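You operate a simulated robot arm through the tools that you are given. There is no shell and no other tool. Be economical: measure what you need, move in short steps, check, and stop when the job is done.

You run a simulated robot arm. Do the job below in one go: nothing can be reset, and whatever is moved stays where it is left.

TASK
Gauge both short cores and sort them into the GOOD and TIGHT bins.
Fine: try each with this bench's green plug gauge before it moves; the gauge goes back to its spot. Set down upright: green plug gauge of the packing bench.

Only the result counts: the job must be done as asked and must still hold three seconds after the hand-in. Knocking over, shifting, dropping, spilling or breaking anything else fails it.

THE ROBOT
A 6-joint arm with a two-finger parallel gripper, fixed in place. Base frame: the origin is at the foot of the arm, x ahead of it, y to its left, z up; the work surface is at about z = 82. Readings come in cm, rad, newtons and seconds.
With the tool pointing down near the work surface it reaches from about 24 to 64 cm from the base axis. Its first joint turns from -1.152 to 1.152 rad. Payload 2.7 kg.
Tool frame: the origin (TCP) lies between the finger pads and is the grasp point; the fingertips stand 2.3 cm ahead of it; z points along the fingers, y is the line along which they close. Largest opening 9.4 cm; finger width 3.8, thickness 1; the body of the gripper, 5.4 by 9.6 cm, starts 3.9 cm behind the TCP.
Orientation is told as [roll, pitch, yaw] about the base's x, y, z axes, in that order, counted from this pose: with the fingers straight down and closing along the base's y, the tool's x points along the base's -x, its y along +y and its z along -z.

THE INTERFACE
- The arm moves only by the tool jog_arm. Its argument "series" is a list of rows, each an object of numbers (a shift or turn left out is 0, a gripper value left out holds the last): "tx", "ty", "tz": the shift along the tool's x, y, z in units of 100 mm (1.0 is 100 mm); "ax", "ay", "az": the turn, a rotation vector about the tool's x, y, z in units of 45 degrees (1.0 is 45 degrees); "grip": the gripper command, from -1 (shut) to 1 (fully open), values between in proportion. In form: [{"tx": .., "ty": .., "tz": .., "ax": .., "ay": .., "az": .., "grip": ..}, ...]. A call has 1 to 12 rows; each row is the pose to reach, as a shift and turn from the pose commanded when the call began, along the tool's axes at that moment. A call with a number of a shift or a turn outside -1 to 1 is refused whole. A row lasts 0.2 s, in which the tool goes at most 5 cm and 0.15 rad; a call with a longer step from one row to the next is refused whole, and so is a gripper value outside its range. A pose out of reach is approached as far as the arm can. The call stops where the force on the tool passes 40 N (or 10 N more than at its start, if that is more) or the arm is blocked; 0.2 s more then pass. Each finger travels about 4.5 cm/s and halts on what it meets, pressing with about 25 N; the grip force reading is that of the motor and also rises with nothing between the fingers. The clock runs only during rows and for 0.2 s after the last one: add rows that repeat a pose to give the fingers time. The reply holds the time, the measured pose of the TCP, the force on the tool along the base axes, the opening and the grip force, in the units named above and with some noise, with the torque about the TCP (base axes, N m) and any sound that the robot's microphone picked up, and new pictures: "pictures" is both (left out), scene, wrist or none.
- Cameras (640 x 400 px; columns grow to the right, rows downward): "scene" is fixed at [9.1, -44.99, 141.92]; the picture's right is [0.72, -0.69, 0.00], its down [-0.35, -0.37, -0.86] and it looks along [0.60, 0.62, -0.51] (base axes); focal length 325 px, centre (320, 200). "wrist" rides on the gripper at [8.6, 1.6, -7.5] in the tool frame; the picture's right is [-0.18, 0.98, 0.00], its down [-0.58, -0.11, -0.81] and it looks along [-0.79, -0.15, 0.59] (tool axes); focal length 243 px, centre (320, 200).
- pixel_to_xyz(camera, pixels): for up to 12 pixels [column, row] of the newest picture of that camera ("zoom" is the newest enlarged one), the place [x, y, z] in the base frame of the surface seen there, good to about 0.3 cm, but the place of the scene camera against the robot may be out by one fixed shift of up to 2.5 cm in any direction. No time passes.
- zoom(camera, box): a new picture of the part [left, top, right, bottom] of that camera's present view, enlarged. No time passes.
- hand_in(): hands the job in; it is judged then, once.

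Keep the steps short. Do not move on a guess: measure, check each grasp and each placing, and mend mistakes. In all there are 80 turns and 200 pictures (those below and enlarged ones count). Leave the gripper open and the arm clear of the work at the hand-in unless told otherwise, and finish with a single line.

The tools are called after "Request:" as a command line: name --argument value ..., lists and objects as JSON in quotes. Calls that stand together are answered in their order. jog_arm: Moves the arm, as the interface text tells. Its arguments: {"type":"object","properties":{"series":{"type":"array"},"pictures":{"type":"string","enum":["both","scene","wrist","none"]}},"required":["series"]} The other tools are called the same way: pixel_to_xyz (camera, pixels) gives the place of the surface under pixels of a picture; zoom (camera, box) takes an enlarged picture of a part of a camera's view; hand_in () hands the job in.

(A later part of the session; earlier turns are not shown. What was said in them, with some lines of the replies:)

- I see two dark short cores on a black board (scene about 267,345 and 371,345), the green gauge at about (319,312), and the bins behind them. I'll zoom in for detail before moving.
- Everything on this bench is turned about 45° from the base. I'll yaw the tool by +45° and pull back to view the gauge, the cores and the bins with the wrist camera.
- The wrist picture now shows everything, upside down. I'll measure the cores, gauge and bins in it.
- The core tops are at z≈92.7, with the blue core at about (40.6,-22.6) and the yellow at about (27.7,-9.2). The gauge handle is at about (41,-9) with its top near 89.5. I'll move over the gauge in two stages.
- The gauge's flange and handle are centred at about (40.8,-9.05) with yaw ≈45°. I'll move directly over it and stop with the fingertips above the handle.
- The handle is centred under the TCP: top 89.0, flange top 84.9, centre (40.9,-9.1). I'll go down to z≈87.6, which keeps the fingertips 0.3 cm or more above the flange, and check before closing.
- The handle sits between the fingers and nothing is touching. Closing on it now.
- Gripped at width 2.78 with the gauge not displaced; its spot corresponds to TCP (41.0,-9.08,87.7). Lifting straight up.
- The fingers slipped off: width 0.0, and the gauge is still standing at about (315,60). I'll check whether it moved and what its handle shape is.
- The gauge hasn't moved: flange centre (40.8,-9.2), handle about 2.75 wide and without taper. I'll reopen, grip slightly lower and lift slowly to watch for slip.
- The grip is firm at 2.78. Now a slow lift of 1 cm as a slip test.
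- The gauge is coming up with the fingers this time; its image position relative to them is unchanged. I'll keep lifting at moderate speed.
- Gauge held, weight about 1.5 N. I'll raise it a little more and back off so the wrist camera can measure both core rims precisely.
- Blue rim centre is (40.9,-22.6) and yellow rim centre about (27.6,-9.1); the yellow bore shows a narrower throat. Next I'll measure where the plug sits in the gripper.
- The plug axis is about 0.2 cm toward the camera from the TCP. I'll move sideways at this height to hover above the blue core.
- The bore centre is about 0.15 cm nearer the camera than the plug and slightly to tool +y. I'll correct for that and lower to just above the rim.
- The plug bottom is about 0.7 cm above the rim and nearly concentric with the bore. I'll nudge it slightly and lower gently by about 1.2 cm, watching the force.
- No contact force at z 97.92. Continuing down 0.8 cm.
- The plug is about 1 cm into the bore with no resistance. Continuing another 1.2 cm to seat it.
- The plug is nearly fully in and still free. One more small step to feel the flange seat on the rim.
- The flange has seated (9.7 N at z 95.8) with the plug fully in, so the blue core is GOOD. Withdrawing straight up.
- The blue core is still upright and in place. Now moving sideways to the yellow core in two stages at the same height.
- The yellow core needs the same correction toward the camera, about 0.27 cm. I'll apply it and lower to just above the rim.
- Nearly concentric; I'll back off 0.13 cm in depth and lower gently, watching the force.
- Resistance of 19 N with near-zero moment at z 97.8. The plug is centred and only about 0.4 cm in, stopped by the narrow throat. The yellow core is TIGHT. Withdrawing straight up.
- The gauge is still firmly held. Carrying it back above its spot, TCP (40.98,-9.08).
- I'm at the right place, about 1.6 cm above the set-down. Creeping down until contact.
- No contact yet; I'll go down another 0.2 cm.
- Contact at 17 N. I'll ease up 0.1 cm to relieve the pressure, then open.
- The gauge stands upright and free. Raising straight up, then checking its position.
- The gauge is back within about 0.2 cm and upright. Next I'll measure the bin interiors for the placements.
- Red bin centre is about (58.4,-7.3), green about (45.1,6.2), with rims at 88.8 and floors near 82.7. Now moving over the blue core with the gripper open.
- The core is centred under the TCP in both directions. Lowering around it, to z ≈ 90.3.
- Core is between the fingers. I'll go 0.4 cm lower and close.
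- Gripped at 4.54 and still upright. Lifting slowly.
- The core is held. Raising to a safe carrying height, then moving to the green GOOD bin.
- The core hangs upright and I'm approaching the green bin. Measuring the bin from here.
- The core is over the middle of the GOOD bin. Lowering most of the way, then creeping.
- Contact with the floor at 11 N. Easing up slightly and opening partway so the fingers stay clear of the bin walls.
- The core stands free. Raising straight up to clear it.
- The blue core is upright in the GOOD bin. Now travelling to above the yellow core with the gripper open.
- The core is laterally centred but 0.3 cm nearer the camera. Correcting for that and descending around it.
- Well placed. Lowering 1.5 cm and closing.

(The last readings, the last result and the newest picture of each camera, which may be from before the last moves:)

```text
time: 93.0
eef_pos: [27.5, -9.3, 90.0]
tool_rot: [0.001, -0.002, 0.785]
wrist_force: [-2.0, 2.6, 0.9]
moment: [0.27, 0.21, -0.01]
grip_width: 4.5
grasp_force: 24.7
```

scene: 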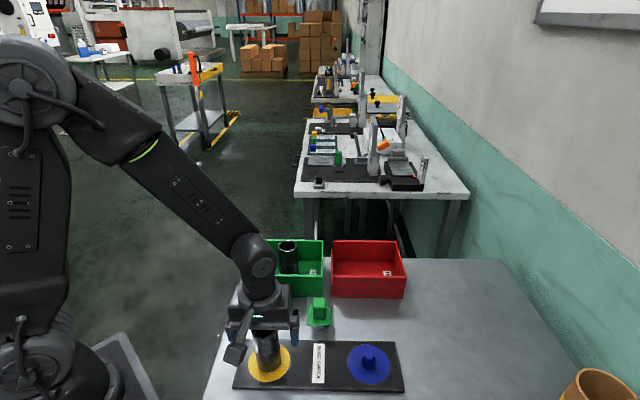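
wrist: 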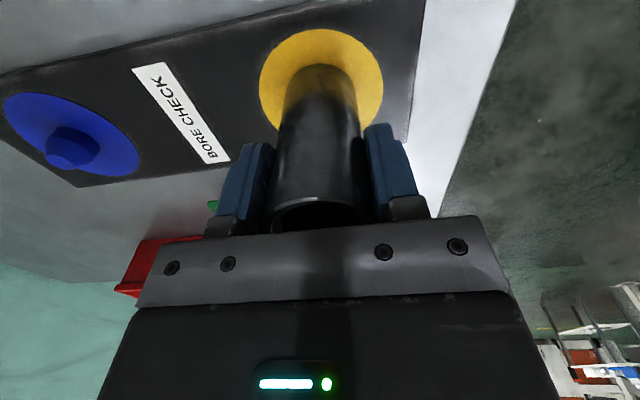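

Gripped at 4.5. Lifting slowly off its peg, then to carrying height.

Request:
jog_arm --series '[{"tz": -0.015}, {"tz": -0.03}, {"tz": -0.05}, {"tz": -0.08}, {"tz": -0.13}, {"tz": -0.2}, {"tz": -0.28}, {"tz": -0.36}, {"tz": -0.44}, {"tz": -0.52}, {"tz": -0.58}, {"tz": -0.6}]' --pictures "wrist"

Request:
jog_arm --series '[{"tz": -0.05}, {"tz": -0.13}, {"tz": -0.23}, {"tz": -0.33}, {"tz": -0.43}, {"tz": -0.53}, {"tz": -0.63}, {"tz": -0.73}, {"tz": -0.82}, {"tz": -0.88}, {"tz": -0.95}]' --pictures "wrist"

```text
time: 95.6
eef_pos: [27.35, -9.3, 96.13]
tool_rot: [-0.002, -0.002, 0.787]
wrist_force: [0.9, 0.0, -0.1]
moment: [0.0, -0.06, -0.01]
grip_width: 4.54
grasp_force: 24.5
```

wrist: 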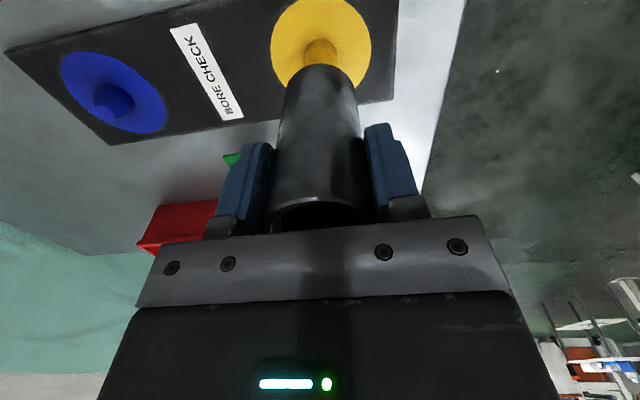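

```text
time: 98.0
eef_pos: [27.47, -9.3, 105.6]
tool_rot: [-0.001, -0.001, 0.786]
wrist_force: [-0.4, 0.5, 0.0]
moment: [0.02, -0.03, 0.01]
grip_width: 4.51
grasp_force: 24.7
```

wrist: 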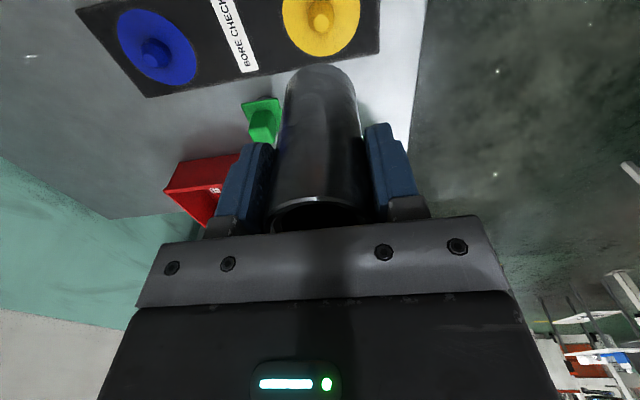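

Held and clear. Carrying it to the red TIGHT bin at about (58.2,-7.4).

Request:
jog_arm --series '[{"tx": -0.03, "ty": -0.03}, {"tx": -0.1, "ty": -0.09}, {"tx": -0.19, "ty": -0.17}, {"tx": -0.28, "ty": -0.25}, {"tx": -0.37, "ty": -0.33}, {"tx": -0.46, "ty": -0.41}, {"tx": -0.55, "ty": -0.49}, {"tx": -0.63, "ty": -0.56}, {"tx": -0.7, "ty": -0.62}, {"tx": -0.75, "ty": -0.66}, {"tx": -0.77, "ty": -0.68}]' --pictures "none"

Request:
jog_arm --series '[{"tx": -0.03, "ty": -0.03}, {"tx": -0.1, "ty": -0.09}, {"tx": -0.19, "ty": -0.17}, {"tx": -0.28, "ty": -0.25}, {"tx": -0.37, "ty": -0.33}, {"tx": -0.46, "ty": -0.41}, {"tx": -0.55, "ty": -0.49}, {"tx": -0.63, "ty": -0.56}, {"tx": -0.7, "ty": -0.62}, {"tx": -0.75, "ty": -0.66}, {"tx": -0.77, "ty": -0.68}]' --pictures "none"

Request:
jog_arm --series '[{"tx": -0.03, "ty": -0.03}, {"tx": -0.1, "ty": -0.09}, {"tx": -0.19, "ty": -0.17}, {"tx": -0.28, "ty": -0.25}, {"tx": -0.37, "ty": -0.33}, {"tx": -0.46, "ty": -0.41}, {"tx": -0.55, "ty": -0.49}, {"tx": -0.63, "ty": -0.56}, {"tx": -0.7, "ty": -0.62}, {"tx": -0.75, "ty": -0.66}, {"tx": -0.77, "ty": -0.68}]'

```text
time: 100.4
eef_pos: [37.72, -8.66, 105.53]
tool_rot: [-0.002, -0.004, 0.784]
wrist_force: [0.2, 0.1, -0.3]
moment: [-0.01, -0.02, 0.0]
grip_width: 4.52
grasp_force: 24.8
```

```text
time: 102.8
eef_pos: [47.92, -8.03, 105.71]
tool_rot: [-0.002, -0.001, 0.786]
wrist_force: [0.2, 0.2, -0.8]
moment: [0.0, 0.01, -0.03]
grip_width: 4.51
grasp_force: 24.8
```

```text
time: 105.2
eef_pos: [58.21, -7.48, 105.79]
tool_rot: [-0.003, 0.0, 0.785]
wrist_force: [0.1, 0.8, -0.3]
moment: [0.01, 0.04, 0.01]
grip_width: 4.53
grasp_force: 24.7
```

scene: 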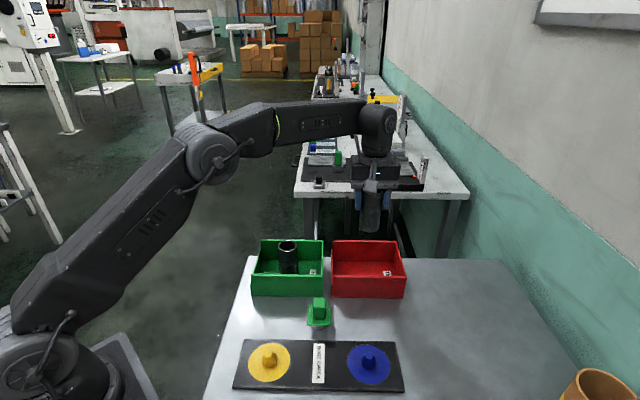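
wrist: 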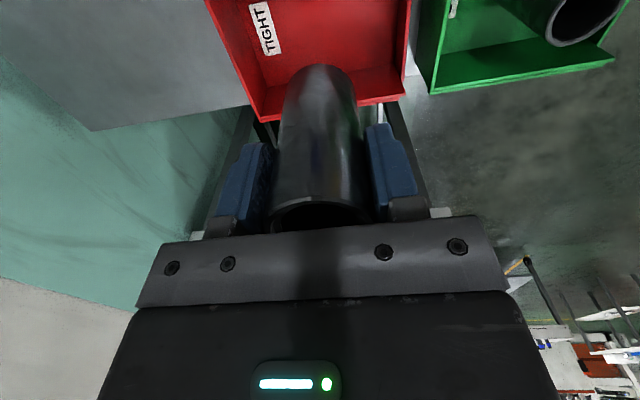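

Over the middle of the TIGHT bin. Lowering 10 cm, then checking.

Request:
jog_arm --series '[{"tz": 0.05}, {"tz": 0.14}, {"tz": 0.24}, {"tz": 0.34}, {"tz": 0.44}, {"tz": 0.54}, {"tz": 0.64}, {"tz": 0.74}, {"tz": 0.84}, {"tz": 0.92}, {"tz": 0.98}, {"tz": 1.0}]'

```text
time: 107.8
eef_pos: [58.11, -7.43, 95.66]
tool_rot: [-0.003, -0.002, 0.785]
wrist_force: [-0.2, 1.1, -0.8]
moment: [-0.01, 0.0, 0.0]
grip_width: 4.55
grasp_force: 24.4
```

scene: 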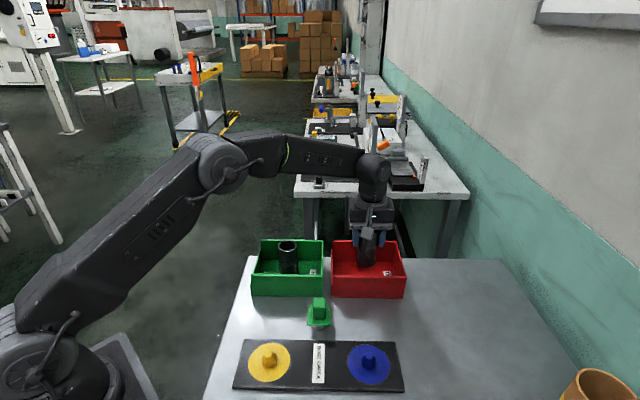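
wrist: 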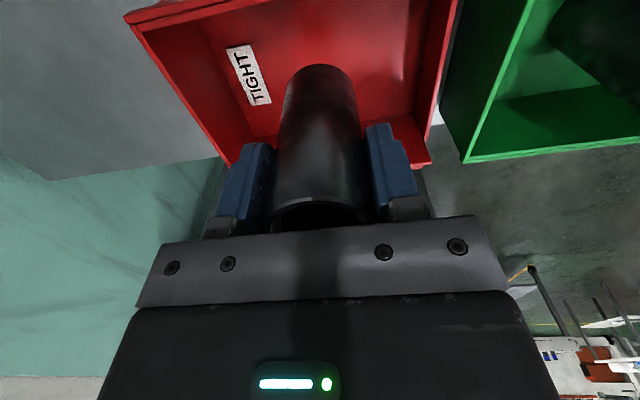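

Inside the bin outline. Lowering and creeping to the floor.

Request:
jog_arm --series '[{"tz": 0.06}, {"tz": 0.15}, {"tz": 0.24}, {"tz": 0.33}, {"tz": 0.41}, {"tz": 0.48}, {"tz": 0.53}, {"tz": 0.56}, {"tz": 0.58}, {"tz": 0.595}, {"tz": 0.61}, {"tz": 0.615}]' --pictures "wrist"

```text
time: 110.4
eef_pos: [58.36, -7.4, 89.69]
tool_rot: [-0.003, -0.002, 0.786]
wrist_force: [-3.3, 2.3, 9.7]
moment: [0.02, 0.35, -0.08]
grip_width: 4.51
grasp_force: 24.6
```

wrist: 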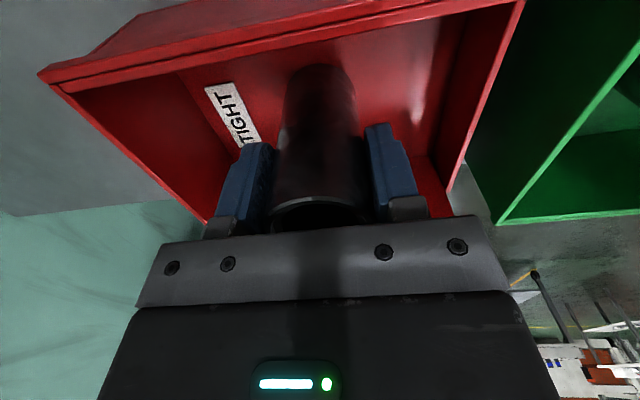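

Floor contact at 9.7 N. Easing and opening partway, then rising straight up.

Request:
jog_arm --series '[{"tz": -0.005}, {"tz": -0.005, "grip": 0.1}, {"tz": -0.005, "grip": 0.3}, {"tz": -0.005, "grip": 0.5}, {"tz": -0.005, "grip": 0.5}, {"tz": -0.005, "grip": 0.5}]' --pictures "wrist"

Request:
jog_arm --series '[{"tz": -0.1}, {"tz": -0.3}, {"tz": -0.55}, {"tz": -0.8}, {"tz": -0.95}, {"tz": -1.0}, {"tz": -1.0}]'

```text
time: 111.8
eef_pos: [58.31, -7.38, 89.69]
tool_rot: [0.001, -0.001, 0.785]
wrist_force: [0.3, 0.5, -0.3]
moment: [-0.03, 0.02, -0.03]
grip_width: 7.05
grasp_force: 0.1
```

wrist: 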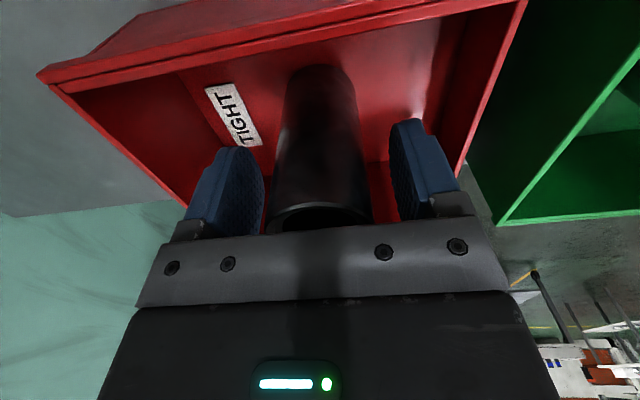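

```text
time: 113.4
eef_pos: [58.27, -7.4, 99.71]
tool_rot: [-0.004, -0.001, 0.785]
wrist_force: [0.1, 0.1, 0.1]
moment: [0.01, 0.0, 0.01]
grip_width: 7.05
grasp_force: 0.1
```

scene: 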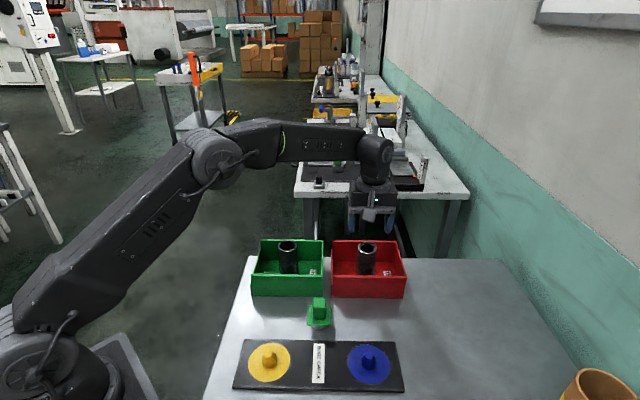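
wrist: 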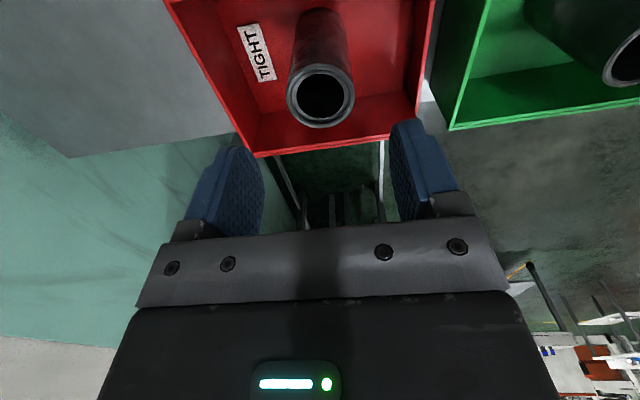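

Both cores stand upright in their bins and the gauge is on its spot. Last, I'll raise clear, open the gripper fully and check.

Request:
jog_arm --series '[{"tz": -0.2, "grip": 1}, {"tz": -0.5}, {"tz": -0.8}, {"tz": -1.0}, {"tz": -1.0}]' --pictures "scene"

Request:
zoom --camera "scene" --box '[220, 230, 420, 400]'

```text
time: 114.6
eef_pos: [58.24, -7.42, 109.66]
tool_rot: [-0.001, -0.001, 0.786]
wrist_force: [-0.7, 0.2, 0.0]
moment: [0.01, 0.0, -0.02]
grip_width: 9.4
grasp_force: 0.0
```

scene: 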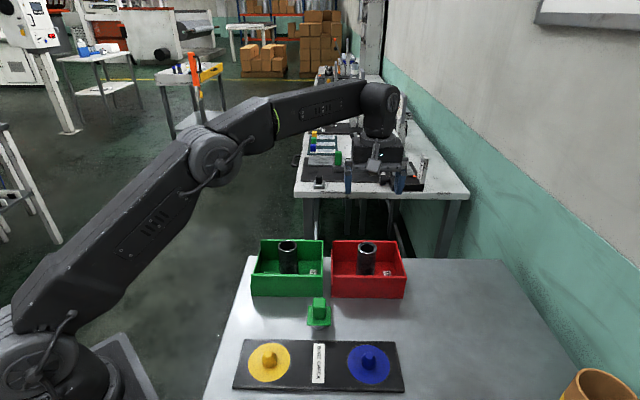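

```text
2.35 times, centred on (320, 315) of scene
```

zoom: 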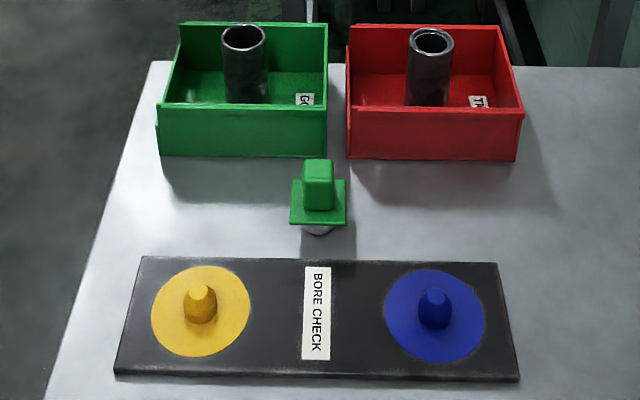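

Everything is in place and the arm is clear. Handing in.

Request:
hand_in

```text
The job is handed in.
```

The green plug gauge went fully into the blue-spot core, now in GOOD, and stopped about 0.4 cm into the yellow-spot core, now in TIGHT; the gauge is upright within about 0.2 cm of its original spot, after one first grip that slipped without moving it.
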